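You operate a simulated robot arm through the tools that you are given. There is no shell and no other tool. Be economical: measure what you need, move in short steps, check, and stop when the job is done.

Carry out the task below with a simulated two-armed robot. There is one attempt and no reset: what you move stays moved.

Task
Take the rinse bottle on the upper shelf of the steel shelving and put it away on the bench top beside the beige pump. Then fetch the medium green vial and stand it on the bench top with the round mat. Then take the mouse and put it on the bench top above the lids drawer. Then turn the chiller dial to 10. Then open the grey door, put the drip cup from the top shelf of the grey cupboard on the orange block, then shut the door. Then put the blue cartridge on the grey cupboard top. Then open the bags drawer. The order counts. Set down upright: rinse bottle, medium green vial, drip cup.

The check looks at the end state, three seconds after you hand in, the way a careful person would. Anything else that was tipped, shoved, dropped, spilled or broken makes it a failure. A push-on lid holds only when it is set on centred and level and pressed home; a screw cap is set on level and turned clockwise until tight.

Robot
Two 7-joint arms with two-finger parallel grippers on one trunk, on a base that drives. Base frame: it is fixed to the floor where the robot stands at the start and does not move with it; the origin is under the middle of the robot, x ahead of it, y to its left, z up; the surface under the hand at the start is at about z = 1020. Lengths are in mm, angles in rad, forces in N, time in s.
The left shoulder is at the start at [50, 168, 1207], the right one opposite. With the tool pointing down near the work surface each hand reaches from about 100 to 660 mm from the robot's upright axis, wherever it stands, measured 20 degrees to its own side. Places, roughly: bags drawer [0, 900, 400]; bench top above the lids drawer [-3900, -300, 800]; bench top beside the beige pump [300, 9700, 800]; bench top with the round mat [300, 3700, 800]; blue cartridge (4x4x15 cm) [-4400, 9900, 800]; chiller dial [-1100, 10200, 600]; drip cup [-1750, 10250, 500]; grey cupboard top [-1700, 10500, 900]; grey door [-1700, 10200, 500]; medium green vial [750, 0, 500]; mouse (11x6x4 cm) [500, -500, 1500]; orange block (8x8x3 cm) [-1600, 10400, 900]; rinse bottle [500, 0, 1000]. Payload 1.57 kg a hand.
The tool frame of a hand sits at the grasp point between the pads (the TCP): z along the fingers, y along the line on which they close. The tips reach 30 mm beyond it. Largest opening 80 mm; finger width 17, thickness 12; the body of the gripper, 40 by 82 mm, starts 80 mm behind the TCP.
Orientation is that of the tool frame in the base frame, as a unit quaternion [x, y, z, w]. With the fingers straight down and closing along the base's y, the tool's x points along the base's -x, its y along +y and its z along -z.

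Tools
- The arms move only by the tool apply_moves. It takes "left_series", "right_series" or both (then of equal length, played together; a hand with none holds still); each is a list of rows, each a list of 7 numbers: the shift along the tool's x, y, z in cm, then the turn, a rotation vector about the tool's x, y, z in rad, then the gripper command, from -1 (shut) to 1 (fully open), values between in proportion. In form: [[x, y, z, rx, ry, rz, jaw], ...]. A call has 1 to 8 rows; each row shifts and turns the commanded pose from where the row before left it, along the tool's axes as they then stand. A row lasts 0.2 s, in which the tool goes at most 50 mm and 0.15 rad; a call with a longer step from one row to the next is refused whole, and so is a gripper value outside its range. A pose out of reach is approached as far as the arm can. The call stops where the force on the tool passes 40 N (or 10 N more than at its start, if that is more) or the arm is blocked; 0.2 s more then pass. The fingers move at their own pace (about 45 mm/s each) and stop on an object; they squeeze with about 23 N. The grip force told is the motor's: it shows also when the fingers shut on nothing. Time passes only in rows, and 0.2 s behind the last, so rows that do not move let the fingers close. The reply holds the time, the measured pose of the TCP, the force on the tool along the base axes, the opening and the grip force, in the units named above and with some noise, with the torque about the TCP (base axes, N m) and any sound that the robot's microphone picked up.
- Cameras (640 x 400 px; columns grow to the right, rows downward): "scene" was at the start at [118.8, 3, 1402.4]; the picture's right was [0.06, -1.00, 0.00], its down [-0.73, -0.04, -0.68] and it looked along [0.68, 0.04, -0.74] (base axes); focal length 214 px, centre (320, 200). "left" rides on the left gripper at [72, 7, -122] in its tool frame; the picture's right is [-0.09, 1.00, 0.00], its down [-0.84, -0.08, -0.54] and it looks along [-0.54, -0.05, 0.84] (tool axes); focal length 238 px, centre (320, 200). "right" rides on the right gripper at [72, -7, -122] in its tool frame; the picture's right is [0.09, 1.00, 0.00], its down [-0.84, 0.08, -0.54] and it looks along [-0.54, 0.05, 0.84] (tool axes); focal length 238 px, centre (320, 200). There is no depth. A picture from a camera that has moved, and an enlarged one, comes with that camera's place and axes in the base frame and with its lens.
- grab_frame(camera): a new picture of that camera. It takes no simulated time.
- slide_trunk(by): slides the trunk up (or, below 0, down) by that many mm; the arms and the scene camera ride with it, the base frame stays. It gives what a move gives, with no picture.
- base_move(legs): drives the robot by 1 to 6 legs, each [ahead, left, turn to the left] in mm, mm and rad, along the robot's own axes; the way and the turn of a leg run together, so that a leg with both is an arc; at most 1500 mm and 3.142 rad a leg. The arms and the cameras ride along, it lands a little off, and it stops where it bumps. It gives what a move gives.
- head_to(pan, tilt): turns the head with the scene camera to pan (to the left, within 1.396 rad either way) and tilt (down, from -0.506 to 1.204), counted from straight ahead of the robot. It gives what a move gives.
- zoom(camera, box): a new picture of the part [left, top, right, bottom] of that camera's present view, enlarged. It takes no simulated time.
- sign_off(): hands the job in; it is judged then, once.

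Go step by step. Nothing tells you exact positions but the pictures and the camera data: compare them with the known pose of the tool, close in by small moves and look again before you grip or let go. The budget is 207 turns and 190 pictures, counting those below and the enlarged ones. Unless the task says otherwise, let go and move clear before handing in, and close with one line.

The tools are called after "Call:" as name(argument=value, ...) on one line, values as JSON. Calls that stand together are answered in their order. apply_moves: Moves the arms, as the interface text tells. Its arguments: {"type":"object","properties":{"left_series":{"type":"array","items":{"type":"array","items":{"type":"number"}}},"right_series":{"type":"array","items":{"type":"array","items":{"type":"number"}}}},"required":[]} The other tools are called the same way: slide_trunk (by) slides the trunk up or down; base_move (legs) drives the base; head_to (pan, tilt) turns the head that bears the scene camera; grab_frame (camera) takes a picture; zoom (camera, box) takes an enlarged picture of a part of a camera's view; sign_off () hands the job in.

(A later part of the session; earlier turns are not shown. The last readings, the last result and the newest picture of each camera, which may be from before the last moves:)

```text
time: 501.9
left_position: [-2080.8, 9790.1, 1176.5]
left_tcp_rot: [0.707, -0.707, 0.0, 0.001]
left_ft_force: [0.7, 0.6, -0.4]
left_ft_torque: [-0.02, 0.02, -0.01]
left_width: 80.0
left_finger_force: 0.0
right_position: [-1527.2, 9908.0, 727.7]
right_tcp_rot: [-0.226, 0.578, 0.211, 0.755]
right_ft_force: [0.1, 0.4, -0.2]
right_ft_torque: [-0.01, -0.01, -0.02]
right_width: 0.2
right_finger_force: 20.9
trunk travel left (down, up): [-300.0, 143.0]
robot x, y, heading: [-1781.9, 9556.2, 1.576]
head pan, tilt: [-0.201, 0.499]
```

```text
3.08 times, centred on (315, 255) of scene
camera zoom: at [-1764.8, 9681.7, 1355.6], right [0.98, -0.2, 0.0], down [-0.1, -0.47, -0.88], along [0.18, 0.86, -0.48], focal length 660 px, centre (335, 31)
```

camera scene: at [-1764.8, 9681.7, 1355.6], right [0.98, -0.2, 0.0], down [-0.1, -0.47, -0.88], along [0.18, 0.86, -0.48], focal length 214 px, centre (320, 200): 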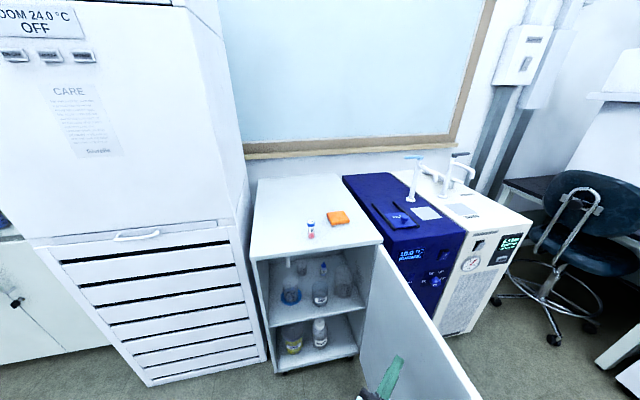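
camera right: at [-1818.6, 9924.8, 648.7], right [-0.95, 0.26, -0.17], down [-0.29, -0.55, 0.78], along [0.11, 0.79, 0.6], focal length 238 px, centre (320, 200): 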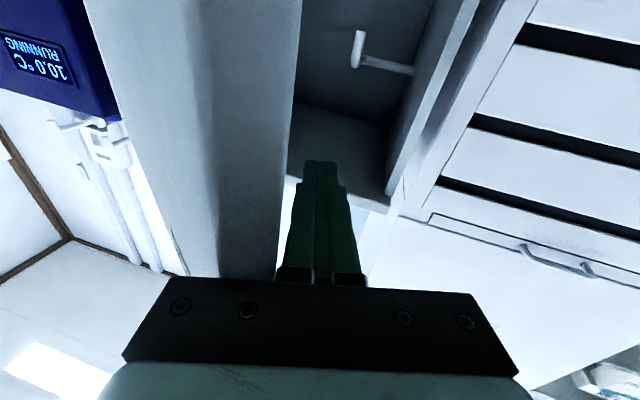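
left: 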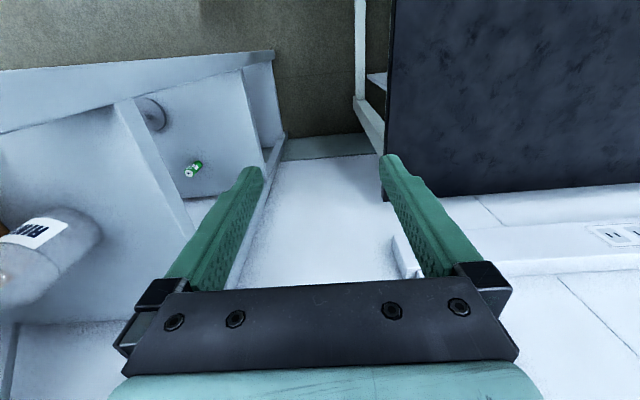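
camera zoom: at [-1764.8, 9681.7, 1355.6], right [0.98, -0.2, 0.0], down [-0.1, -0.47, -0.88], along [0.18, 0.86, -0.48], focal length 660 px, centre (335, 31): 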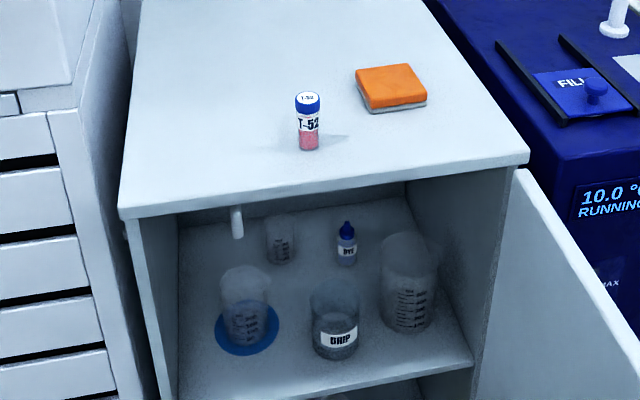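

The DRIP cup (with liquid) stands at about [-1622, 10353], shelf z≈426, ~70 wide. I'll back off, straighten the hand with a slight downward pitch, and lower the trunk.

Call:
base_move(legs=[[-180, 0, 0]])

Call:
apply_moves(right_series=[[0, 0, 0, -0.133, 0, 0, 1], [0, 0, 0, -0.133, 0, 0, 1], [0, 0, 0, -0.133, 0, 0, 1], [0, 0, 0, -0.133, 0, 0, 1], [0, 0, 0, -0.133, 0, 0, 1], [0, 0, 0, -0.133, 0, 0, 1], [0, 0, 0, -0.133, 0, 0, 1], [0, 0, 0, 0, 0, 0, 1]])

Call:
slide_trunk(by=-160)

```text
time: 503.4
left_position: [-2081.2, 9611.5, 1176.7]
left_tcp_rot: [0.708, -0.706, 0.0, -0.001]
left_ft_force: [-0.2, 0.0, -0.4]
left_ft_torque: [0.02, 0.02, 0.01]
left_width: 80.0
left_finger_force: 0.1
right_position: [-1528.2, 9730.9, 726.9]
right_tcp_rot: [-0.226, 0.577, 0.212, 0.756]
right_ft_force: [0.0, 0.8, -0.4]
right_ft_torque: [0.01, 0.0, 0.0]
right_width: 0.1
right_finger_force: 21.2
trunk travel left (down, up): [-300.0, 143.0]
robot x, y, heading: [-1787.0, 9377.0, 1.572]
head pan, tilt: [-0.201, 0.499]
```

```text
time: 505.1
left_position: [-2080.2, 9611.4, 1176.9]
left_tcp_rot: [0.708, -0.706, 0.001, 0.0]
left_ft_force: [-0.2, -0.5, -0.2]
left_ft_torque: [0.02, -0.02, 0.02]
left_width: 79.9
left_finger_force: 0.0
right_position: [-1527.7, 9731.2, 727.3]
right_tcp_rot: [-0.542, 0.42, 0.448, 0.574]
right_ft_force: [-0.4, -0.2, 0.1]
right_ft_torque: [0.0, -0.01, 0.02]
right_width: 80.3
right_finger_force: 0.0
trunk travel left (down, up): [-300.0, 143.0]
robot x, y, heading: [-1781.3, 9378.4, 1.574]
head pan, tilt: [-0.201, 0.499]
```

```text
time: 507.0
left_position: [-2082.0, 9611.2, 1015.8]
left_tcp_rot: [0.708, -0.707, 0.0, 0.0]
left_ft_force: [-0.7, -0.8, 0.2]
left_ft_torque: [-0.02, 0.0, 0.01]
left_width: 80.0
left_finger_force: 0.0
right_position: [-1528.6, 9732.0, 567.4]
right_tcp_rot: [-0.541, 0.421, 0.448, 0.574]
right_ft_force: [-0.2, -1.0, -0.3]
right_ft_torque: [0.0, 0.0, -0.02]
right_width: 80.1
right_finger_force: 0.1
trunk travel left (down, up): [-140.0, 303.0]
robot x, y, heading: [-1780.3, 9376.8, 1.568]
head pan, tilt: [-0.201, 0.499]
```

Call:
apply_moves(right_series=[[0, 0, 0, -0.012, 0.102, 0.061, 1], [0, 0, 0, -0.012, 0.102, 0.061, 1], [0, 0, 0, -0.012, 0.102, 0.061, 1], [0, 0, 0, -0.012, 0.102, 0.061, 1], [-1.1, 2.35, 3.05, 0, 0, 0, 1], [-1.1, 2.35, 3.05, 0, 0, 0, 1], [-1.1, 2.35, 3.05, 0, 0, 0, 1], [-1.1, 2.35, 3.05, 0, 0, 0, 1]])

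Call:
apply_moves(right_series=[[3.0, 0, 1.1, 0, 0, 0, 1], [3.0, 0, 1.1, 0, 0, 0, 1], [0, 0, 0, 0, 0, 0, 1]])

Call:
base_move(legs=[[320, 0, 0]])

Call:
grab_frame(camera="right")

Call:
zoom(camera="scene", box=[240, 190, 420, 360])

```text
time: 508.8
left_position: [-2081.6, 9611.7, 1016.2]
left_tcp_rot: [0.708, -0.706, 0.001, 0.001]
left_ft_force: [0.1, 0.6, -0.3]
left_ft_torque: [0.02, -0.03, -0.01]
left_width: 79.9
left_finger_force: 0.2
right_position: [-1622.3, 9863.4, 569.0]
right_tcp_rot: [-0.579, 0.579, 0.405, 0.407]
right_ft_force: [1.0, -0.2, 0.5]
right_ft_torque: [-0.01, 0.02, -0.01]
right_width: 79.9
right_finger_force: 0.0
trunk travel left (down, up): [-140.0, 303.0]
robot x, y, heading: [-1782.1, 9376.7, 1.574]
head pan, tilt: [-0.201, 0.499]
```

```text
time: 509.8
left_position: [-2081.6, 9612.8, 1015.9]
left_tcp_rot: [0.708, -0.707, 0.001, 0.001]
left_ft_force: [-1.1, 0.1, -0.1]
left_ft_torque: [0.01, 0.01, 0.0]
left_width: 80.0
left_finger_force: 0.1
right_position: [-1580.4, 9853.7, 490.7]
right_tcp_rot: [0.609, -0.555, -0.374, -0.426]
right_ft_force: [-0.1, 0.0, 1.0]
right_ft_torque: [0.0, -0.01, -0.01]
right_width: 80.1
right_finger_force: 0.0
trunk travel left (down, up): [-140.0, 303.0]
robot x, y, heading: [-1781.6, 9378.0, 1.571]
head pan, tilt: [-0.201, 0.499]
stopped in row 3 (right hand): the arm was blocked; the commanded pose is now the measured one
```

```text
time: 511.9
left_position: [-2080.9, 9936.0, 1017.6]
left_tcp_rot: [-0.706, 0.708, -0.001, 0.0]
left_ft_force: [0.8, -0.8, -1.0]
left_ft_torque: [0.01, 0.0, 0.02]
left_width: 80.0
left_finger_force: 0.1
right_position: [-1578.3, 10175.0, 490.6]
right_tcp_rot: [0.607, -0.557, -0.373, -0.428]
right_ft_force: [0.2, 0.0, -0.2]
right_ft_torque: [0.0, -0.02, 0.0]
right_width: 79.9
right_finger_force: 0.1
trunk travel left (down, up): [-140.0, 303.0]
robot x, y, heading: [-1784.6, 9701.9, 1.564]
head pan, tilt: [-0.201, 0.499]
```

```text
41 pictures are left
camera right: at [-1567.0, 10035.5, 468.3], right [-0.98, -0.05, -0.19], down [-0.18, -0.21, 0.96], along [-0.09, 0.98, 0.2], focal length 238 px, centre (320, 200)
```

right: 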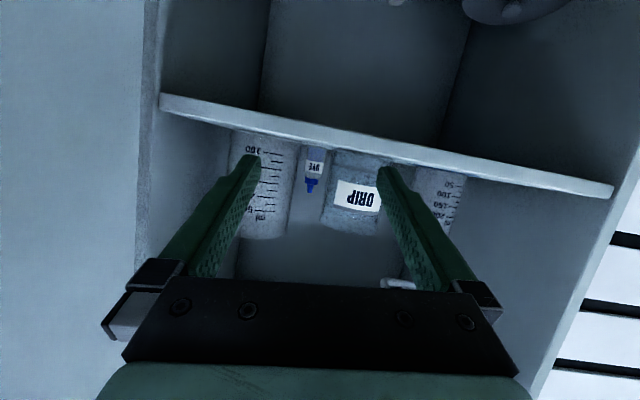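

```text
2.35 times, centred on (330, 275) of scene
camera zoom: at [-1764.6, 9827.0, 1195.6], right [0.98, -0.2, 0.0], down [-0.1, -0.47, -0.88], along [0.18, 0.86, -0.48], focal length 505 px, centre (296, 24)
```

zoom: 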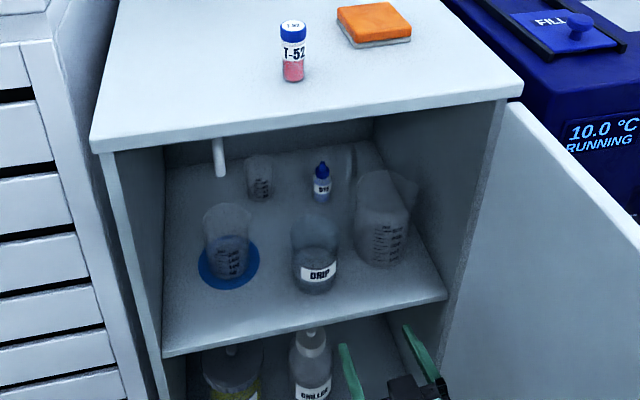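

Cup centre ≈ [-1631, 10337], shelf z≈450, top ≈550. Correcting the hand's roll and aligning x in front of the shelf.

Call:
apply_moves(right_series=[[0, 0, 0, -0.023, -0.016, 0.103, 1], [-1.3, 2.7, -0.5, 0, 0, 0, 1], [0, 2.6, 0, 0, 0, 0, 1], [-1.2, 0, 3.3, 0, 0, 0, 1], [0, 0, 0, 0, 0, 0, 1]])

Call:
grab_frame(camera="right")

```text
time: 512.8
left_position: [-2080.4, 9937.1, 1016.3]
left_tcp_rot: [-0.706, 0.708, -0.001, -0.001]
left_ft_force: [0.4, 0.1, -0.7]
left_ft_torque: [-0.02, 0.03, 0.02]
left_width: 80.2
left_finger_force: 0.0
right_position: [-1564.5, 10172.3, 486.5]
right_tcp_rot: [0.625, -0.537, -0.355, -0.441]
right_ft_force: [-0.4, 0.0, -0.8]
right_ft_torque: [0.04, -0.01, 0.03]
right_width: 80.1
right_finger_force: 0.1
trunk travel left (down, up): [-140.0, 303.0]
robot x, y, heading: [-1783.3, 9698.5, 1.572]
head pan, tilt: [-0.201, 0.499]
stopped in row 4 (right hand): the arm was blocked; the commanded pose is now the measured one
```

```text
39 pictures are left
camera right: at [-1549.0, 10032.1, 466.8], right [-0.97, -0.07, -0.25], down [-0.23, -0.21, 0.95], along [-0.12, 0.98, 0.19], focal length 238 px, centre (320, 200)
```

right: 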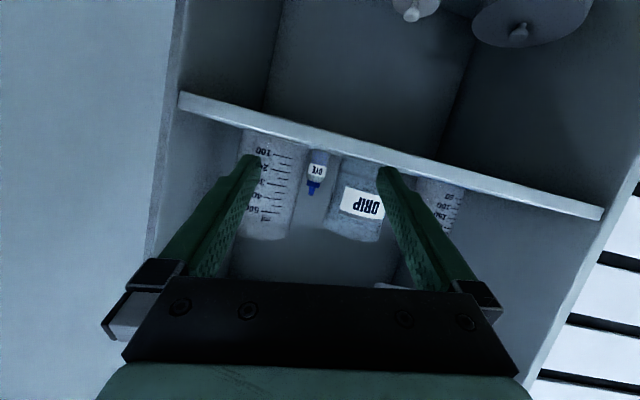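

The forearm seems to press against my own base. I'll shift the base left instead, raise and extend the hand, then fix its roll.

Call:
base_move(legs=[[-70, 66, 0]])

Call:
apply_moves(right_series=[[-2.4, 0, 1.5, 0, 0, 0, 1], [-2.4, 0, 1.5, 0, 0, 0, 1], [-1, 0, 2.5, 0, 0, 0, 1], [0, 0, 0, -0.0145, -0.01, 0.086, 1], [0, 0, 0, -0.0145, -0.01, 0.086, 1], [0, 0, 0, 0, 0, 0, 1]])

Call:
grab_frame(camera="right")

```text
time: 514.1
left_position: [-2145.4, 9866.1, 1015.9]
left_tcp_rot: [-0.706, 0.708, -0.001, -0.001]
left_ft_force: [-0.4, -0.1, 0.9]
left_ft_torque: [0.01, 0.0, 0.0]
left_width: 79.9
left_finger_force: 0.0
right_position: [-1630.6, 10102.1, 486.9]
right_tcp_rot: [0.625, -0.537, -0.356, -0.44]
right_ft_force: [-0.4, -0.3, 0.0]
right_ft_torque: [0.02, 0.0, 0.03]
right_width: 79.8
right_finger_force: 0.0
trunk travel left (down, up): [-140.0, 303.0]
robot x, y, heading: [-1851.3, 9632.6, 1.569]
head pan, tilt: [-0.201, 0.499]
```

```text
time: 515.5
left_position: [-2146.3, 9866.7, 1015.2]
left_tcp_rot: [-0.706, 0.708, 0.0, 0.0]
left_ft_force: [0.0, -0.5, 0.0]
left_ft_torque: [0.0, -0.03, 0.0]
left_width: 79.8
left_finger_force: 0.0
right_position: [-1639.0, 10173.4, 520.5]
right_tcp_rot: [-0.579, 0.58, 0.406, 0.404]
right_ft_force: [0.2, -0.2, 0.1]
right_ft_torque: [0.03, 0.01, -0.03]
right_width: 80.0
right_finger_force: 0.0
trunk travel left (down, up): [-140.0, 303.0]
robot x, y, heading: [-1850.0, 9629.6, 1.564]
head pan, tilt: [-0.201, 0.499]
```

```text
38 pictures are left
camera right: at [-1631.8, 10034.7, 495.6], right [-1.0, -0.03, -0.08], down [-0.07, -0.22, 0.97], along [-0.05, 0.97, 0.22], focal length 238 px, centre (320, 200)
```

right: 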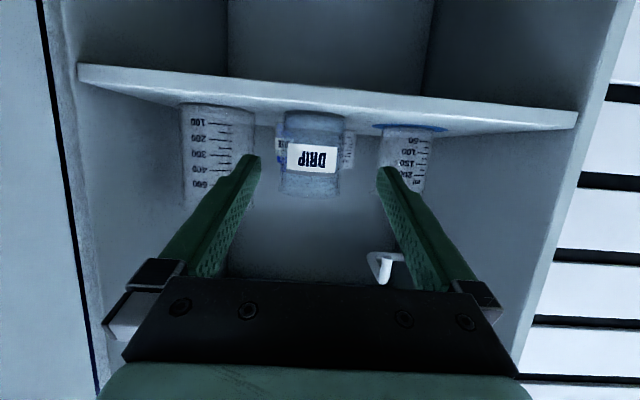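

Oriented properly; the cup centre is at x≈-1632. Fine shift, drive 105 mm forward and check.

Call:
apply_moves(right_series=[[0.9, -0.65, 0.3, 0, 0, 0, 1], [0, 0, 0, 0, 0, 0, 1]])

Call:
base_move(legs=[[100, 0, 0]])

Call:
grab_frame(camera="right")

```text
time: 516.1
left_position: [-2145.4, 9866.0, 1016.0]
left_tcp_rot: [-0.706, 0.708, 0.0, 0.0]
left_ft_force: [-0.9, 0.5, -0.3]
left_ft_torque: [-0.01, 0.01, 0.01]
left_width: 79.8
left_finger_force: 0.0
right_position: [-1632.4, 10174.3, 512.2]
right_tcp_rot: [-0.58, 0.58, 0.406, 0.404]
right_ft_force: [-0.8, -0.2, -0.6]
right_ft_torque: [-0.02, 0.02, 0.03]
right_width: 80.0
right_finger_force: 0.0
trunk travel left (down, up): [-140.0, 303.0]
robot x, y, heading: [-1846.9, 9629.3, 1.57]
head pan, tilt: [-0.201, 0.499]
```

```text
time: 517.2
left_position: [-2145.8, 9966.7, 1016.0]
left_tcp_rot: [-0.706, 0.708, -0.001, -0.001]
left_ft_force: [0.1, -0.9, 0.5]
left_ft_torque: [0.0, 0.02, -0.05]
left_width: 79.9
left_finger_force: 0.1
right_position: [-1631.8, 10271.9, 510.8]
right_tcp_rot: [-0.579, 0.58, 0.406, 0.404]
right_ft_force: [-0.4, -0.2, -0.4]
right_ft_torque: [-0.01, -0.02, 0.01]
right_width: 80.4
right_finger_force: 0.1
trunk travel left (down, up): [-140.0, 303.0]
robot x, y, heading: [-1848.0, 9728.6, 1.568]
head pan, tilt: [-0.201, 0.499]
```

```text
37 pictures are left
camera right: at [-1624.8, 10133.9, 485.7], right [-1.0, -0.03, -0.08], down [-0.07, -0.22, 0.97], along [-0.05, 0.97, 0.22], focal length 238 px, centre (320, 200)
```

right: 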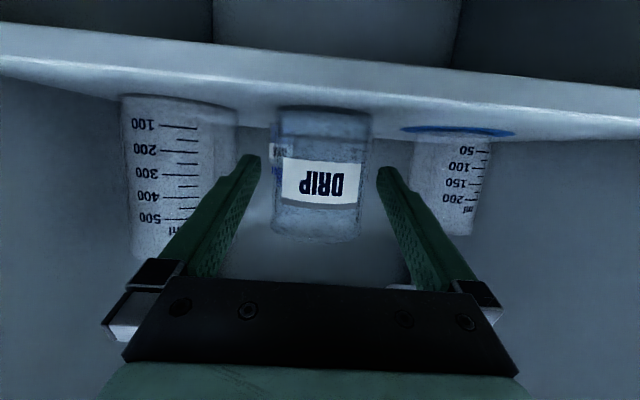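

Centred. Advancing the last 60 mm and closing.

Call:
apply_moves(right_series=[[-0.7, 0, 1.9, 0, 0, 0, 1], [-0.7, 0, 1.9, 0, 0, 0, 1], [-0.7, 0, 1.8, 0, 0, 0, 1], [0, 0, 0, 0, 0, 0, 1], [0, 0, 0, 0, 0, 0, -1], [0, 0, 0, 0, 0, 0, -1], [0, 0, 0, 0, 0, 0, -1]])

Call:
grab_frame(camera="right")

```text
time: 518.8
left_position: [-2145.0, 9966.1, 1016.2]
left_tcp_rot: [-0.706, 0.708, 0.0, 0.0]
left_ft_force: [-0.2, -0.1, -0.1]
left_ft_torque: [-0.01, -0.03, 0.0]
left_width: 79.8
left_finger_force: 0.1
right_position: [-1632.7, 10332.7, 510.7]
right_tcp_rot: [0.579, -0.579, -0.407, -0.404]
right_ft_force: [-0.8, 0.9, -0.3]
right_ft_torque: [0.04, -0.04, 0.03]
right_width: 73.2
right_finger_force: 23.0
trunk travel left (down, up): [-140.0, 303.0]
robot x, y, heading: [-1849.1, 9731.7, 1.567]
head pan, tilt: [-0.201, 0.499]
```

```text
36 pictures are left
camera right: at [-1625.3, 10193.8, 485.7], right [-1.0, -0.03, -0.08], down [-0.07, -0.22, 0.97], along [-0.05, 0.97, 0.22], focal length 238 px, centre (320, 200)
```

right: 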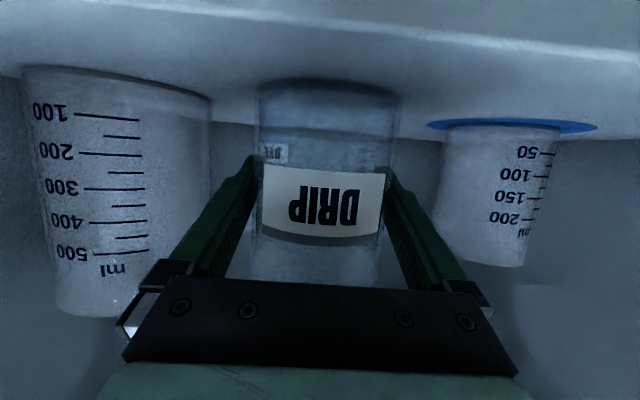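

Gripped (73 mm). Lifting with the trunk and backing straight out.

Call:
slide_trunk(by=30)

Call:
base_move(legs=[[-300, 0, 0]])

Call:
grab_frame(camera="scene")

```text
time: 519.6
left_position: [-2146.2, 9967.9, 1045.9]
left_tcp_rot: [-0.706, 0.709, 0.0, -0.001]
left_ft_force: [0.1, -0.6, -0.2]
left_ft_torque: [-0.01, 0.03, 0.02]
left_width: 80.2
left_finger_force: 0.0
right_position: [-1631.3, 10332.3, 540.1]
right_tcp_rot: [-0.579, 0.58, 0.406, 0.404]
right_ft_force: [0.8, -0.3, -1.3]
right_ft_torque: [-0.01, 0.02, 0.01]
right_width: 73.3
right_finger_force: 23.4
trunk travel left (down, up): [-170.0, 273.0]
robot x, y, heading: [-1849.2, 9730.3, 1.564]
head pan, tilt: [-0.201, 0.499]
```

```text
time: 521.6
left_position: [-2147.0, 9667.8, 1046.2]
left_tcp_rot: [-0.707, 0.708, 0.0, 0.0]
left_ft_force: [-0.5, 0.2, -0.4]
left_ft_torque: [-0.01, -0.01, -0.01]
left_width: 79.9
left_finger_force: 0.1
right_position: [-1633.1, 10035.1, 540.4]
right_tcp_rot: [0.58, -0.579, -0.406, -0.404]
right_ft_force: [0.4, 0.0, -1.0]
right_ft_torque: [-0.02, 0.01, -0.03]
right_width: 73.1
right_finger_force: 22.6
trunk travel left (down, up): [-170.0, 273.0]
robot x, y, heading: [-1846.7, 9431.8, 1.567]
head pan, tilt: [-0.201, 0.499]
```

```text
35 pictures are left
camera scene: at [-1831.1, 9559.2, 1225.6], right [0.98, -0.2, 0.0], down [-0.1, -0.47, -0.88], along [0.18, 0.86, -0.48], focal length 214 px, centre (320, 200)
```

scene: 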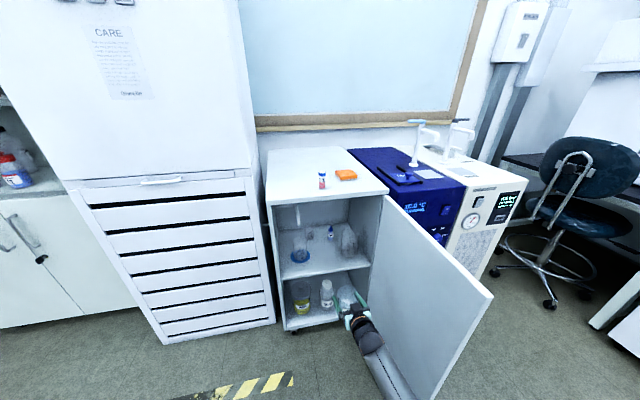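

Cup is out and upright. Orange block top centre ≈ [-1545, 10384, 878]. Raising trunk and hand, then approaching above the cupboard.

Call:
slide_trunk(by=240)

Call:
apply_moves(right_series=[[-4, 0, -1.46, 0, 0, 0, -1], [-4, 0, -1.46, 0, 0, 0, -1], [-4, 0, -1.46, 0, 0, 0, -1], [-4, 0, -1.46, 0, 0, 0, -1], [-2, 0, -0.73, 0, 0, 0, -1], [0, 0, 0, 0, 0, 0, -1]])

Call:
base_move(legs=[[0, -88, 0.004], [230, 0, 0]])

Call:
head_to(pan=-0.35, tilt=0.55)

Call:
grab_frame(camera="scene")

```text
time: 524.1
left_position: [-2146.5, 9668.9, 1285.7]
left_tcp_rot: [-0.707, 0.708, 0.0, -0.001]
left_ft_force: [-0.4, 0.3, 0.0]
left_ft_torque: [0.04, -0.03, 0.02]
left_width: 80.2
left_finger_force: 0.1
right_position: [-1634.0, 10034.3, 780.8]
right_tcp_rot: [0.58, -0.579, -0.406, -0.404]
right_ft_force: [-0.3, 0.5, -0.5]
right_ft_torque: [0.02, 0.0, 0.01]
right_width: 73.1
right_finger_force: 23.1
trunk travel left (down, up): [-410.0, 33.0]
robot x, y, heading: [-1849.0, 9428.8, 1.572]
head pan, tilt: [-0.201, 0.499]
```

```text
time: 525.5
left_position: [-2146.1, 9668.7, 1287.7]
left_tcp_rot: [-0.707, 0.707, -0.001, -0.001]
left_ft_force: [-0.8, -0.3, 0.7]
left_ft_torque: [0.01, -0.04, 0.01]
left_width: 79.7
left_finger_force: 0.0
right_position: [-1634.7, 10034.9, 971.3]
right_tcp_rot: [0.58, -0.579, -0.406, -0.404]
right_ft_force: [0.5, 0.5, -0.3]
right_ft_torque: [0.0, -0.02, -0.01]
right_width: 73.0
right_finger_force: 22.3
trunk travel left (down, up): [-410.0, 33.0]
robot x, y, heading: [-1849.2, 9429.6, 1.571]
head pan, tilt: [-0.201, 0.499]
```

```text
time: 528.3
left_position: [-2059.7, 9893.6, 1285.5]
left_tcp_rot: [-0.707, 0.707, -0.001, 0.0]
left_ft_force: [0.1, 0.6, 0.5]
left_ft_torque: [-0.01, -0.01, -0.01]
left_width: 80.4
left_finger_force: 0.1
right_position: [-1548.4, 10262.4, 971.6]
right_tcp_rot: [0.581, -0.578, -0.407, -0.403]
right_ft_force: [0.4, -0.2, -1.4]
right_ft_torque: [0.06, -0.02, -0.02]
right_width: 73.2
right_finger_force: 23.0
trunk travel left (down, up): [-410.0, 33.0]
robot x, y, heading: [-1759.8, 9659.7, 1.571]
head pan, tilt: [-0.201, 0.499]
```

```text
time: 529.0
left_position: [-2059.9, 9892.1, 1286.3]
left_tcp_rot: [0.708, -0.707, 0.001, 0.0]
left_ft_force: [-0.3, -0.3, 0.1]
left_ft_torque: [-0.01, 0.0, -0.02]
left_width: 80.1
left_finger_force: 0.0
right_position: [-1547.8, 10260.9, 972.8]
right_tcp_rot: [0.581, -0.578, -0.407, -0.404]
right_ft_force: [1.2, -1.3, -1.7]
right_ft_torque: [0.01, 0.03, -0.02]
right_width: 72.8
right_finger_force: 23.2
trunk travel left (down, up): [-410.0, 33.0]
robot x, y, heading: [-1762.3, 9656.0, 1.565]
head pan, tilt: [-0.351, 0.55]
```

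```text
34 pictures are left
camera scene: at [-1730.9, 9780.1, 1461.0], right [0.94, -0.34, 0.0], down [-0.18, -0.49, -0.85], along [0.29, 0.8, -0.52], focal length 214 px, centre (320, 200)
```

scene: 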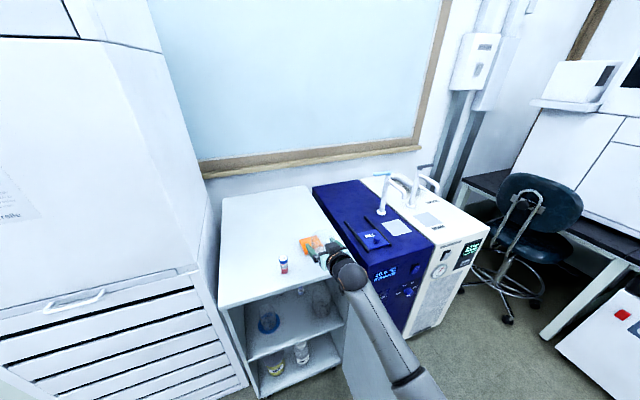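

Call:
zoom(camera="scene", box=[260, 200, 380, 300])

Call:
grab_frame(camera="right")

```text
4.00 times, centred on (320, 250) of scene
camera zoom: at [-1730.9, 9780.1, 1461.0], right [0.94, -0.34, 0.0], down [-0.18, -0.49, -0.85], along [0.29, 0.8, -0.52], focal length 858 px, centre (320, 0)
```

zoom: 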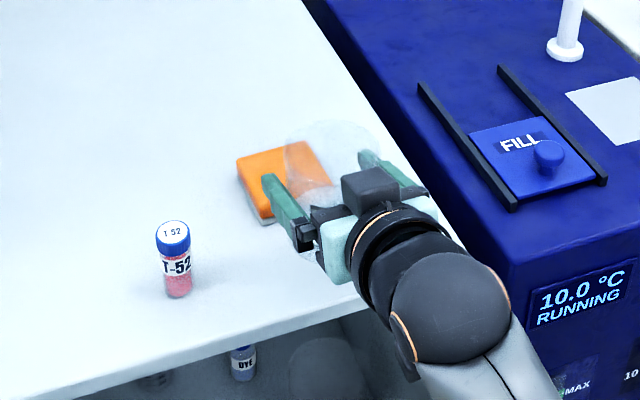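

```text
32 pictures are left
camera right: at [-1540.6, 10122.5, 946.5], right [-1.0, -0.04, -0.08], down [-0.07, -0.22, 0.97], along [-0.06, 0.97, 0.22], focal length 238 px, centre (320, 200)
```

right: 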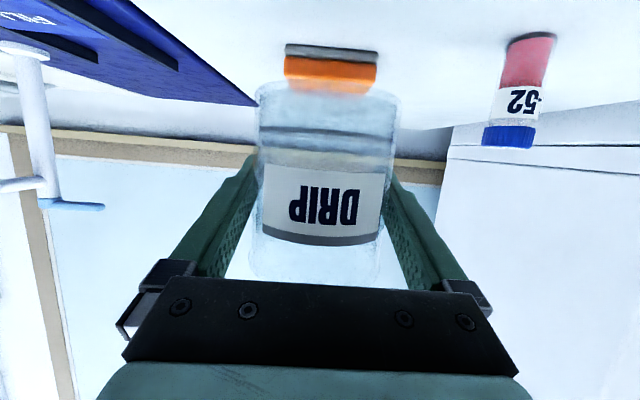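

I'll move above the block estimate ([-1555, ~10370]) and lower until contact to get the block-top height.

Call:
apply_moves(right_series=[[-1.22, 0.25, 3.35, 0, 0, 0, -1], [-1.22, 0.25, 3.35, 0, 0, 0, -1], [-1.22, 0.2, 3.35, 0, 0, 0, -1], [0, 0, 0, 0, 0, 0, -1], [0.94, 0, 0.34, 0, 0, 0, -1], [0.5, 0, 0.18, 0, 0, 0, -1], [0.4, 0, 0.14, 0, 0, 0, -1]])

Call:
zoom(camera="scene", box=[260, 200, 380, 300])

```text
time: 530.6
left_position: [-2059.7, 9893.8, 1286.8]
left_tcp_rot: [-0.707, 0.707, -0.001, 0.001]
left_ft_force: [-0.4, -0.5, 0.5]
left_ft_torque: [-0.03, -0.01, 0.0]
left_width: 80.0
left_finger_force: 0.1
right_position: [-1555.6, 10369.5, 951.3]
right_tcp_rot: [0.581, -0.579, -0.407, -0.403]
right_ft_force: [1.0, 0.0, -1.5]
right_ft_torque: [-0.01, -0.02, -0.01]
right_width: 73.1
right_finger_force: 22.8
trunk travel left (down, up): [-410.0, 33.0]
robot x, y, heading: [-1759.2, 9655.2, 1.57]
head pan, tilt: [-0.351, 0.55]
```

```text
4.00 times, centred on (320, 250) of scene
camera zoom: at [-1730.9, 9780.3, 1461.0], right [0.94, -0.34, 0.0], down [-0.18, -0.49, -0.85], along [0.29, 0.8, -0.52], focal length 858 px, centre (320, 0)
```

zoom: 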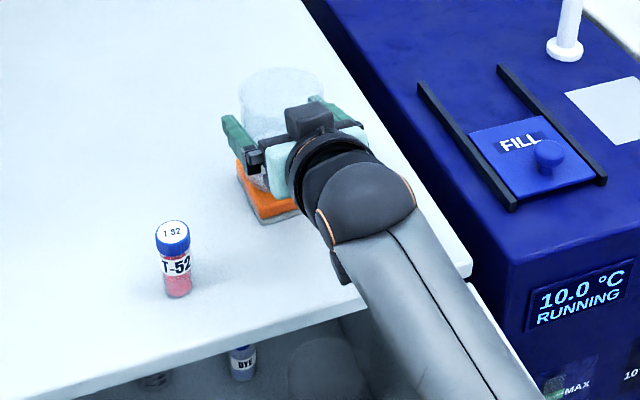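

Call:
apply_moves(right_series=[[0.5, 0, 0.18, 0, 0, 0, -1], [0.4, 0, 0.14, 0, 0, 0, -1], [0.3, 0, 0.11, 0, 0, 0, -1], [0.3, 0, 0.11, 0, 0, 0, -1]])

Call:
zoom(camera="scene", box=[260, 200, 380, 300])

```text
time: 531.6
left_position: [-2060.7, 9889.8, 1286.5]
left_tcp_rot: [-0.707, 0.708, 0.0, 0.001]
left_ft_force: [0.8, 0.2, 1.0]
left_ft_torque: [-0.01, 0.0, -0.01]
left_width: 80.1
left_finger_force: 0.1
right_position: [-1555.3, 10369.7, 943.2]
right_tcp_rot: [0.577, -0.575, -0.411, -0.408]
right_ft_force: [3.3, -1.0, 16.9]
right_ft_torque: [-0.19, -0.34, -0.01]
right_width: 73.3
right_finger_force: 23.4
trunk travel left (down, up): [-410.0, 33.0]
robot x, y, heading: [-1761.6, 9654.7, 1.568]
head pan, tilt: [-0.351, 0.55]
```

```text
4.00 times, centred on (320, 250) of scene
camera zoom: at [-1731.3, 9777.7, 1461.6], right [0.94, -0.34, 0.0], down [-0.18, -0.49, -0.85], along [0.29, 0.8, -0.52], focal length 858 px, centre (320, 0)
```

zoom: 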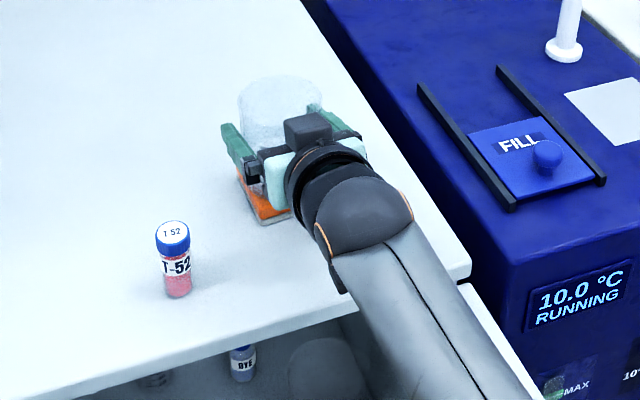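

Contact at the expected height; the cup is centred on the block. Easing the pressure and releasing.

Call:
apply_moves(right_series=[[-0.5, 0, -0.18, 0, 0, 0, -1], [0, 0, 0, 0, 0, 0, 0.95], [0, 0, 0, 0, 0, 0, 1], [0, 0, 0, 0, 0, 0, 1], [0, 0, -2, 0, 0, 0, 1], [0, 0, -4, 0, 0, 0, 1], [0, 0, -4, 0, 0, 0, 1], [0, 0, -4, 0, 0, 0, 1]])

Call:
grab_frame(camera="right")

```text
time: 533.4
left_position: [-2059.9, 9892.1, 1285.8]
left_tcp_rot: [0.707, -0.707, 0.001, 0.0]
left_ft_force: [-0.2, -0.3, -0.4]
left_ft_torque: [0.01, 0.02, 0.02]
left_width: 79.9
left_finger_force: 0.1
right_position: [-1554.9, 10235.6, 990.5]
right_tcp_rot: [0.581, -0.578, -0.407, -0.404]
right_ft_force: [-0.8, 0.2, -0.1]
right_ft_torque: [-0.02, 0.0, -0.02]
right_width: 80.0
right_finger_force: 0.1
trunk travel left (down, up): [-410.0, 33.0]
robot x, y, heading: [-1761.6, 9659.9, 1.573]
head pan, tilt: [-0.351, 0.55]
```

```text
29 pictures are left
camera right: at [-1547.9, 10096.2, 964.9], right [-1.0, -0.04, -0.08], down [-0.07, -0.22, 0.97], along [-0.06, 0.97, 0.22], focal length 238 px, centre (320, 200)
```

right: 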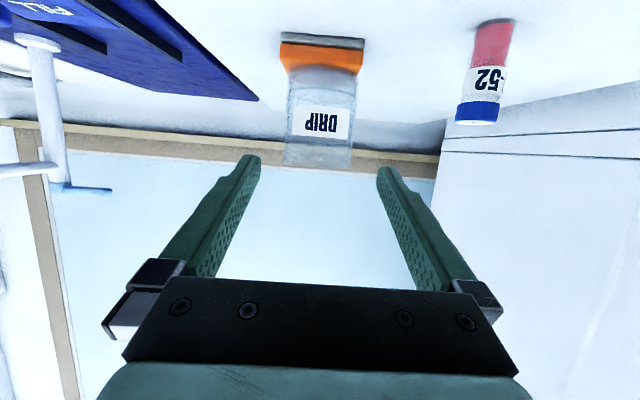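

The drip cup stands on the orange block. Now to close the door: back off, lower, go around to the outer side of the open leaf.

Call:
base_move(legs=[[-490, 0, 0]])

Call:
slide_trunk(by=-265)

Call:
apply_moves(right_series=[[0, 0, 0, 0, 0, 0, -1], [0, 0, 0, 0, 0, 0, -1], [0, 0, 0, 0, 0, 0, -1], [0, 0, 0, 0, 0, 0, -1], [0, 0, 0, 0, 0, 0, -1]])

Call:
base_move(legs=[[0, -400, 0], [150, 0, 0]])

Call:
head_to(pan=0, tilt=0.5)

Call:
grab_frame(camera="scene")

```text
time: 536.3
left_position: [-2059.5, 9401.0, 1285.4]
left_tcp_rot: [-0.705, 0.71, 0.0, 0.0]
left_ft_force: [-0.1, 0.3, -0.4]
left_ft_torque: [-0.01, 0.0, -0.02]
left_width: 79.8
left_finger_force: 0.0
right_position: [-1554.2, 9743.8, 990.1]
right_tcp_rot: [-0.579, 0.581, 0.405, 0.404]
right_ft_force: [-1.2, 0.5, -0.8]
right_ft_torque: [0.0, -0.01, -0.02]
right_width: 80.0
right_finger_force: 0.1
trunk travel left (down, up): [-410.0, 33.0]
robot x, y, heading: [-1764.8, 9167.0, 1.566]
head pan, tilt: [-0.351, 0.55]
```

```text
time: 539.0
left_position: [-2059.7, 9402.2, 1021.5]
left_tcp_rot: [-0.705, 0.709, 0.0, -0.001]
left_ft_force: [0.4, 0.1, -0.2]
left_ft_torque: [0.0, 0.0, 0.01]
left_width: 80.0
left_finger_force: 0.0
right_position: [-1552.2, 9742.7, 723.8]
right_tcp_rot: [0.58, -0.579, -0.407, -0.404]
right_ft_force: [-0.1, 0.3, 0.5]
right_ft_torque: [-0.04, 0.01, 0.02]
right_width: 80.2
right_finger_force: 0.1
trunk travel left (down, up): [-145.0, 298.0]
robot x, y, heading: [-1759.0, 9168.6, 1.565]
head pan, tilt: [-0.351, 0.55]
```

```text
time: 540.2
left_position: [-2059.5, 9401.3, 1021.0]
left_tcp_rot: [-0.705, 0.709, 0.0, 0.0]
left_ft_force: [0.0, 0.4, -0.3]
left_ft_torque: [0.01, -0.01, -0.01]
left_width: 80.0
left_finger_force: 0.0
right_position: [-1553.6, 9743.2, 725.1]
right_tcp_rot: [-0.579, 0.579, 0.407, 0.404]
right_ft_force: [-0.9, 0.5, 0.3]
right_ft_torque: [0.01, 0.0, 0.01]
right_width: 0.0
right_finger_force: 14.7
trunk travel left (down, up): [-145.0, 298.0]
robot x, y, heading: [-1761.7, 9164.5, 1.562]
head pan, tilt: [-0.351, 0.55]
```

```text
time: 545.3
left_position: [-1651.9, 9545.6, 1021.0]
left_tcp_rot: [-0.705, 0.71, 0.0, -0.001]
left_ft_force: [0.3, -0.4, 0.2]
left_ft_torque: [0.01, -0.01, 0.01]
left_width: 80.2
left_finger_force: 0.0
right_position: [-1146.5, 9885.7, 724.9]
right_tcp_rot: [-0.579, 0.58, 0.406, 0.405]
right_ft_force: [0.6, 0.5, 0.2]
right_ft_torque: [0.02, 0.0, -0.01]
right_width: 0.1
right_finger_force: 21.2
trunk travel left (down, up): [-145.0, 298.0]
robot x, y, heading: [-1355.8, 9306.9, 1.565]
head pan, tilt: [-0.351, 0.55]
```

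```text
time: 546.1
left_position: [-1652.7, 9547.1, 1020.3]
left_tcp_rot: [-0.704, 0.71, -0.001, 0.0]
left_ft_force: [0.8, 0.6, -0.2]
left_ft_torque: [-0.02, -0.03, -0.02]
left_width: 80.3
left_finger_force: 0.0
right_position: [-1146.7, 9886.3, 724.2]
right_tcp_rot: [-0.579, 0.58, 0.406, 0.404]
right_ft_force: [0.0, -0.1, 0.2]
right_ft_torque: [0.01, 0.01, 0.02]
right_width: 0.0
right_finger_force: 21.6
trunk travel left (down, up): [-145.0, 298.0]
robot x, y, heading: [-1359.7, 9308.9, 1.559]
head pan, tilt: [0.0, 0.499]
```

```text
28 pictures are left
camera scene: at [-1356.0, 9438.0, 1200.6], right [1.0, -0.01, 0.0], down [0.0, -0.48, -0.88], along [0.01, 0.88, -0.48], focal length 214 px, centre (320, 200)
```

scene: 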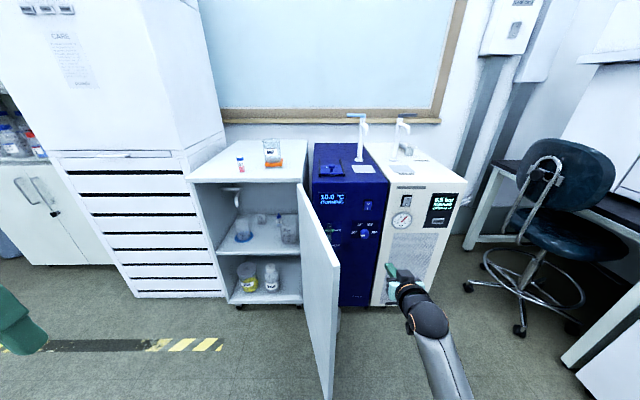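

The leaf is just left of my hand. Sweeping left with the base to swing it closed.

Call:
base_move(legs=[[0, 320, 0], [60, 170, 0]])

Call:
grab_frame(camera="scene")

```text
time: 551.2
left_position: [-2144.9, 9607.7, 1020.8]
left_tcp_rot: [-0.705, 0.709, -0.001, -0.001]
left_ft_force: [0.4, 0.1, 0.1]
left_ft_torque: [0.03, -0.01, 0.01]
left_width: 80.2
left_finger_force: 0.1
right_position: [-1640.9, 9949.5, 723.0]
right_tcp_rot: [0.579, -0.579, -0.406, -0.404]
right_ft_force: [0.6, 0.2, 0.3]
right_ft_torque: [-0.01, -0.01, -0.01]
right_width: 0.0
right_finger_force: 20.7
trunk travel left (down, up): [-145.0, 298.0]
robot x, y, heading: [-1848.2, 9372.4, 1.568]
head pan, tilt: [0.0, 0.499]
```

```text
27 pictures are left
camera scene: at [-1848.6, 9501.0, 1200.6], right [1.0, 0.0, 0.0], down [0.0, -0.48, -0.88], along [0.0, 0.88, -0.48], focal length 214 px, centre (320, 200)
```

scene: 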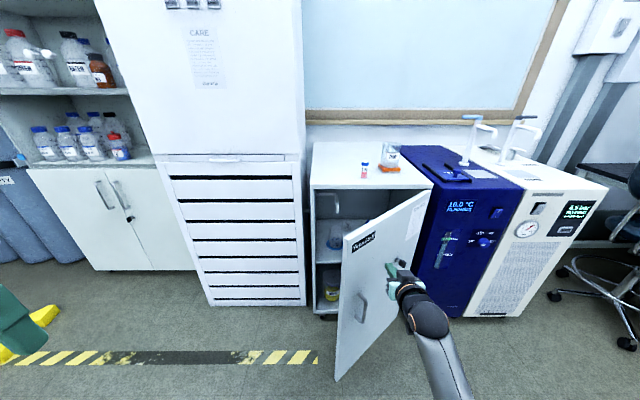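

Door at ~45°. Pushing forward to close it.

Call:
base_move(legs=[[225, 0, 0]])

Call:
zoom(camera="scene", box=[280, 130, 480, 330])

```text
time: 552.9
left_position: [-2144.0, 9834.1, 1021.1]
left_tcp_rot: [-0.704, 0.71, -0.001, -0.001]
left_ft_force: [0.0, -0.2, 0.3]
left_ft_torque: [0.01, 0.03, -0.01]
left_width: 80.0
left_finger_force: 0.1
right_position: [-1638.4, 10173.7, 725.1]
right_tcp_rot: [-0.579, 0.58, 0.406, 0.405]
right_ft_force: [0.5, -0.2, 0.2]
right_ft_torque: [0.01, -0.02, -0.04]
right_width: 0.4
right_finger_force: 21.2
trunk travel left (down, up): [-145.0, 298.0]
robot x, y, heading: [-1847.3, 9595.7, 1.562]
head pan, tilt: [0.0, 0.499]
```

```text
2.00 times, centred on (380, 230) of scene
camera zoom: at [-1847.3, 9725.2, 1200.6], right [1.0, -0.01, 0.0], down [0.0, -0.48, -0.88], along [0.0, 0.88, -0.48], focal length 429 px, centre (200, 140)
```

zoom: 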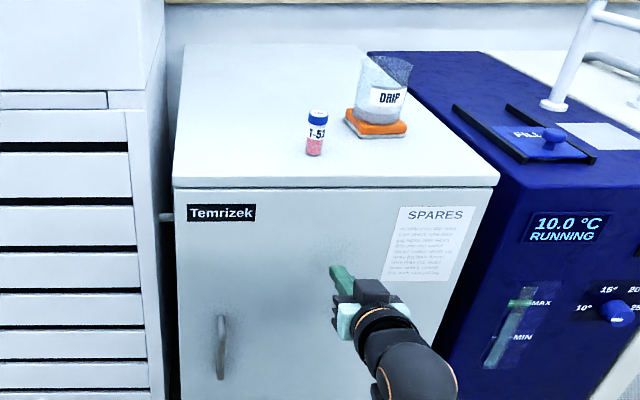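

The door looks closed; a gentle push with the arm confirms it's seated.

Call:
apply_moves(right_series=[[-0.27, 0, 0.75, 0, 0, 0, -1], [-0.2, 0, 0.56, 0, 0, 0, -1], [-0.17, 0, 0.47, 0, 0, 0, -1], [-0.14, 0, 0.38, 0, 0, 0, -1]])

```text
time: 553.9
left_position: [-2144.3, 9831.0, 1021.8]
left_tcp_rot: [-0.705, 0.709, 0.0, 0.0]
left_ft_force: [0.2, 0.8, 0.4]
left_ft_torque: [0.01, 0.0, 0.0]
left_width: 80.2
left_finger_force: 0.1
right_position: [-1638.7, 10193.7, 725.0]
right_tcp_rot: [-0.579, 0.58, 0.406, 0.404]
right_ft_force: [-0.1, -26.2, 4.4]
right_ft_torque: [0.04, 0.03, -0.02]
right_width: 0.0
right_finger_force: 22.1
trunk travel left (down, up): [-145.0, 298.0]
robot x, y, heading: [-1845.6, 9593.6, 1.568]
head pan, tilt: [0.0, 0.499]
```

The door is shut. Now for the blue cartridge: backing off, turning left toward the west bench.

Call:
base_move(legs=[[-330, 0, 0], [0, 0, 1.571], [850, 0, 0]])

Call:
slide_trunk(by=230)

Call:
head_to(pan=-0.35, tilt=0.35)

Call:
grab_frame(camera="scene")

```text
time: 564.1
left_position: [-2944.6, 8964.0, 1021.1]
left_tcp_rot: [1.0, 0.005, 0.001, 0.001]
left_ft_force: [-0.5, -0.2, -0.3]
left_ft_torque: [0.0, -0.01, 0.03]
left_width: 80.1
left_finger_force: 0.1
right_position: [-3317.8, 9464.3, 724.0]
right_tcp_rot: [0.82, 0.006, -0.573, 0.006]
right_ft_force: [0.5, -0.8, 0.8]
right_ft_torque: [0.0, -0.02, 0.03]
right_width: 0.0
right_finger_force: 21.5
trunk travel left (down, up): [-145.0, 298.0]
robot x, y, heading: [-2711.7, 9263.7, -3.135]
head pan, tilt: [0.0, 0.499]
```

```text
time: 566.5
left_position: [-2944.9, 8963.9, 1251.1]
left_tcp_rot: [1.0, 0.005, 0.001, 0.0]
left_ft_force: [-0.3, -0.1, -0.6]
left_ft_torque: [0.02, -0.01, 0.04]
left_width: 80.1
left_finger_force: 0.1
right_position: [-3317.0, 9462.8, 953.5]
right_tcp_rot: [0.82, 0.007, -0.573, 0.006]
right_ft_force: [-0.4, 0.7, -0.1]
right_ft_torque: [0.02, 0.02, 0.01]
right_width: 0.0
right_finger_force: 21.5
trunk travel left (down, up): [-375.0, 68.0]
robot x, y, heading: [-2711.4, 9268.5, -3.128]
head pan, tilt: [0.0, 0.499]
```

```text
time: 567.4
left_position: [-2945.4, 8964.2, 1250.6]
left_tcp_rot: [1.0, 0.005, 0.0, 0.0]
left_ft_force: [-0.3, 0.2, 0.0]
left_ft_torque: [0.02, 0.02, 0.0]
left_width: 80.0
left_finger_force: 0.1
right_position: [-3317.5, 9463.9, 953.8]
right_tcp_rot: [0.82, 0.007, -0.573, 0.006]
right_ft_force: [-0.2, -0.6, -0.2]
right_ft_torque: [0.03, 0.0, -0.01]
right_width: 0.0
right_finger_force: 21.3
trunk travel left (down, up): [-375.0, 68.0]
robot x, y, heading: [-2710.5, 9263.6, -3.131]
head pan, tilt: [-0.351, 0.351]
```

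```text
25 pictures are left
camera scene: at [-2841.2, 9294.1, 1444.2], right [0.33, 0.94, 0.0], down [0.32, -0.11, -0.94], along [-0.89, 0.31, -0.34], focal length 214 px, centre (320, 200)
```

scene: 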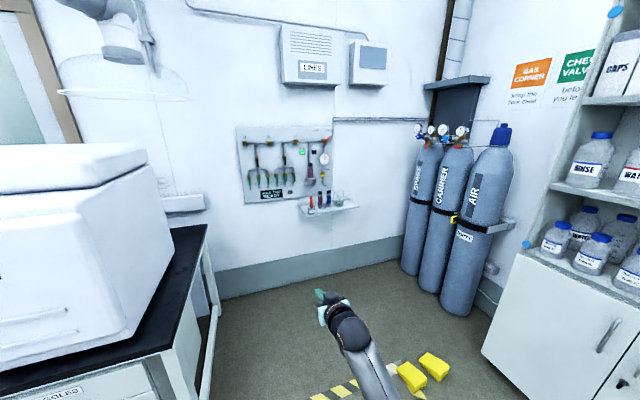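

Call:
zoom(camera="scene", box=[280, 170, 380, 230])

```text
6.40 times, centred on (330, 200) of scene
camera zoom: at [-2841.2, 9294.1, 1444.2], right [0.33, 0.94, 0.0], down [0.32, -0.11, -0.94], along [-0.89, 0.31, -0.34], focal length 1373 px, centre (256, 200)
```

zoom: 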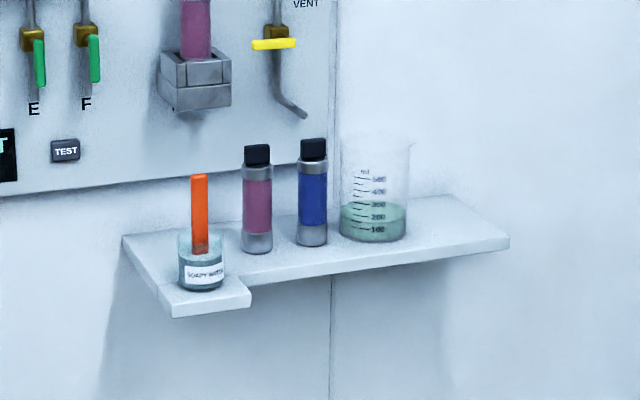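

The blue cartridge stands on a small wall shelf near [-4440, 9930], z≈750–900, between a pink one and a beaker. I'll approach diagonally (heading turned ~35° right) so the fingers clear the beaker.

Call:
base_move(legs=[[0, -140, 0], [1100, 0, 0], [0, 0, -0.61], [53, 120, 0]])

Call:
slide_trunk(by=-115)

Call:
apply_moves(right_series=[[0, 0, 0, 0, 0, 0, 0.3], [0, 0, 0, 0, 0, 0, 0.3], [0, 0, 0, 0, 0, 0, 0.3]])

Call:
grab_frame(camera="right")

Call:
grab_frame(camera="scene")

```text
time: 577.5
left_position: [-4289.4, 9211.8, 1250.2]
left_tcp_rot: [0.955, -0.297, 0.001, -0.001]
left_ft_force: [-0.5, -0.4, 0.4]
left_ft_torque: [0.02, 0.01, -0.05]
left_width: 80.0
left_finger_force: 0.1
right_position: [-4305.5, 9835.3, 954.4]
right_tcp_rot: [0.783, -0.242, -0.548, -0.168]
right_ft_force: [0.0, 0.2, -0.6]
right_ft_torque: [0.0, -0.01, 0.01]
right_width: 0.2
right_finger_force: 21.7
trunk travel left (down, up): [-375.0, 68.0]
robot x, y, heading: [-3927.2, 9320.9, 2.541]
head pan, tilt: [-0.351, 0.351]
```

```text
time: 578.9
left_position: [-4290.7, 9212.0, 1136.2]
left_tcp_rot: [0.955, -0.297, 0.0, 0.0]
left_ft_force: [0.4, 0.3, 0.3]
left_ft_torque: [0.01, -0.01, 0.02]
left_width: 80.1
left_finger_force: 0.1
right_position: [-4306.8, 9835.1, 838.3]
right_tcp_rot: [0.783, -0.242, -0.548, -0.168]
right_ft_force: [-0.5, 0.5, 0.9]
right_ft_torque: [-0.03, 0.0, -0.01]
right_width: 0.0
right_finger_force: 21.6
trunk travel left (down, up): [-260.0, 183.0]
robot x, y, heading: [-3925.4, 9325.1, 2.541]
head pan, tilt: [-0.351, 0.351]
```

```text
time: 579.7
left_position: [-4290.1, 9212.7, 1136.2]
left_tcp_rot: [0.955, -0.296, 0.001, 0.0]
left_ft_force: [0.8, 0.2, -1.1]
left_ft_torque: [0.0, 0.03, 0.05]
left_width: 79.9
left_finger_force: 0.0
right_position: [-4306.6, 9834.8, 838.7]
right_tcp_rot: [0.783, -0.242, -0.547, -0.167]
right_ft_force: [-0.5, 0.0, 0.0]
right_ft_torque: [-0.03, -0.03, 0.02]
right_width: 52.2
right_finger_force: 0.1
trunk travel left (down, up): [-260.0, 183.0]
robot x, y, heading: [-3929.5, 9325.6, 2.538]
head pan, tilt: [-0.351, 0.351]
```

```text
23 pictures are left
camera right: at [-4187.5, 9762.2, 813.9], right [-0.53, -0.84, -0.08], down [0.14, -0.19, 0.97], along [-0.83, 0.51, 0.22], focal length 238 px, centre (320, 200)
```

right: 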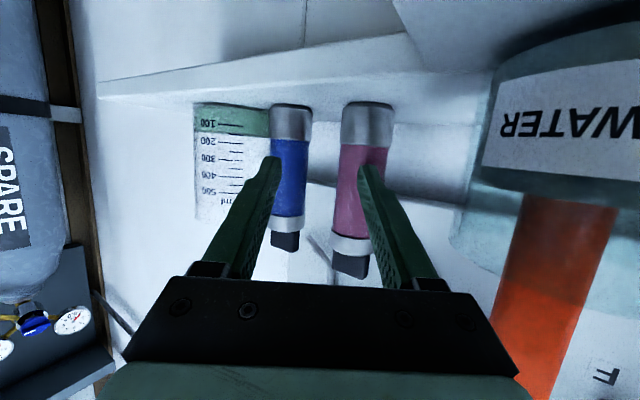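

```text
22 pictures are left
camera scene: at [-4014.4, 9421.6, 1329.3], right [0.82, 0.58, 0.0], down [0.2, -0.28, -0.94], along [-0.54, 0.77, -0.34], focal length 214 px, centre (320, 200)
```

scene: 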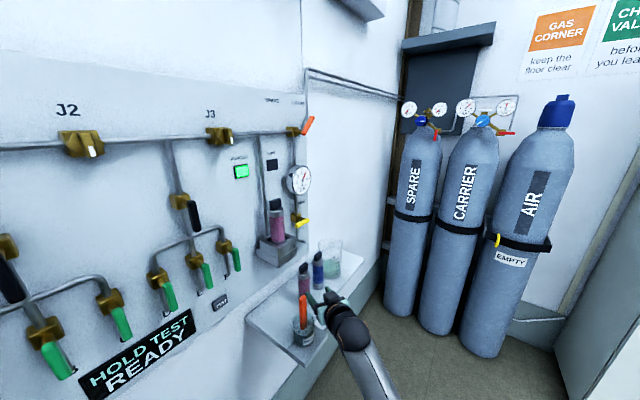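

The soapy beaker is clear to the left. The blue cartridge is ~30 mm right and ~125 mm ahead of the TCP. Shifting right and advancing part-way.

Call:
apply_moves(right_series=[[0, -3.0, 0, 0, 0, 0, 0.35], [-0.69, 0, 1.88, 0, 0, 0, 0.35], [-0.69, 0, 1.88, 0, 0, 0, 0.35], [-0.52, 0, 1.41, 0, 0, 0, 0.35], [0, 0, 0, 0, 0, 0, 0.35]])

Call:
grab_frame(camera="right")

```text
time: 580.9
left_position: [-4290.5, 9213.6, 1136.5]
left_tcp_rot: [0.955, -0.296, 0.001, 0.0]
left_ft_force: [0.6, 0.4, -1.0]
left_ft_torque: [0.01, -0.02, 0.02]
left_width: 79.9
left_finger_force: 0.0
right_position: [-4335.9, 9890.1, 839.8]
right_tcp_rot: [0.784, -0.241, -0.548, -0.167]
right_ft_force: [0.4, 0.3, 0.2]
right_ft_torque: [-0.02, 0.01, 0.02]
right_width: 54.1
right_finger_force: 0.1
trunk travel left (down, up): [-260.0, 183.0]
robot x, y, heading: [-3927.8, 9327.7, 2.545]
head pan, tilt: [-0.351, 0.351]
```

```text
21 pictures are left
camera right: at [-4215.9, 9817.6, 814.0], right [-0.53, -0.84, -0.08], down [0.14, -0.19, 0.97], along [-0.83, 0.51, 0.22], focal length 238 px, centre (320, 200)
```

right: 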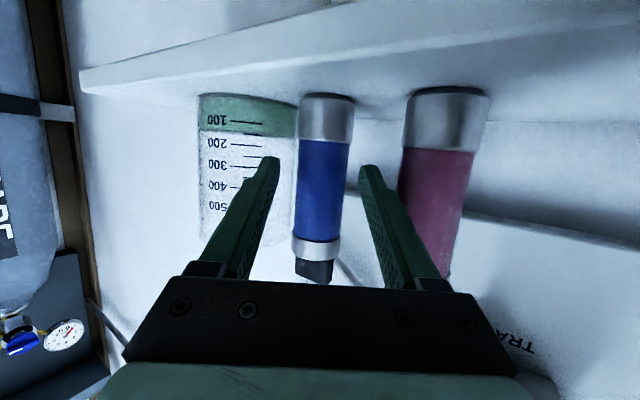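

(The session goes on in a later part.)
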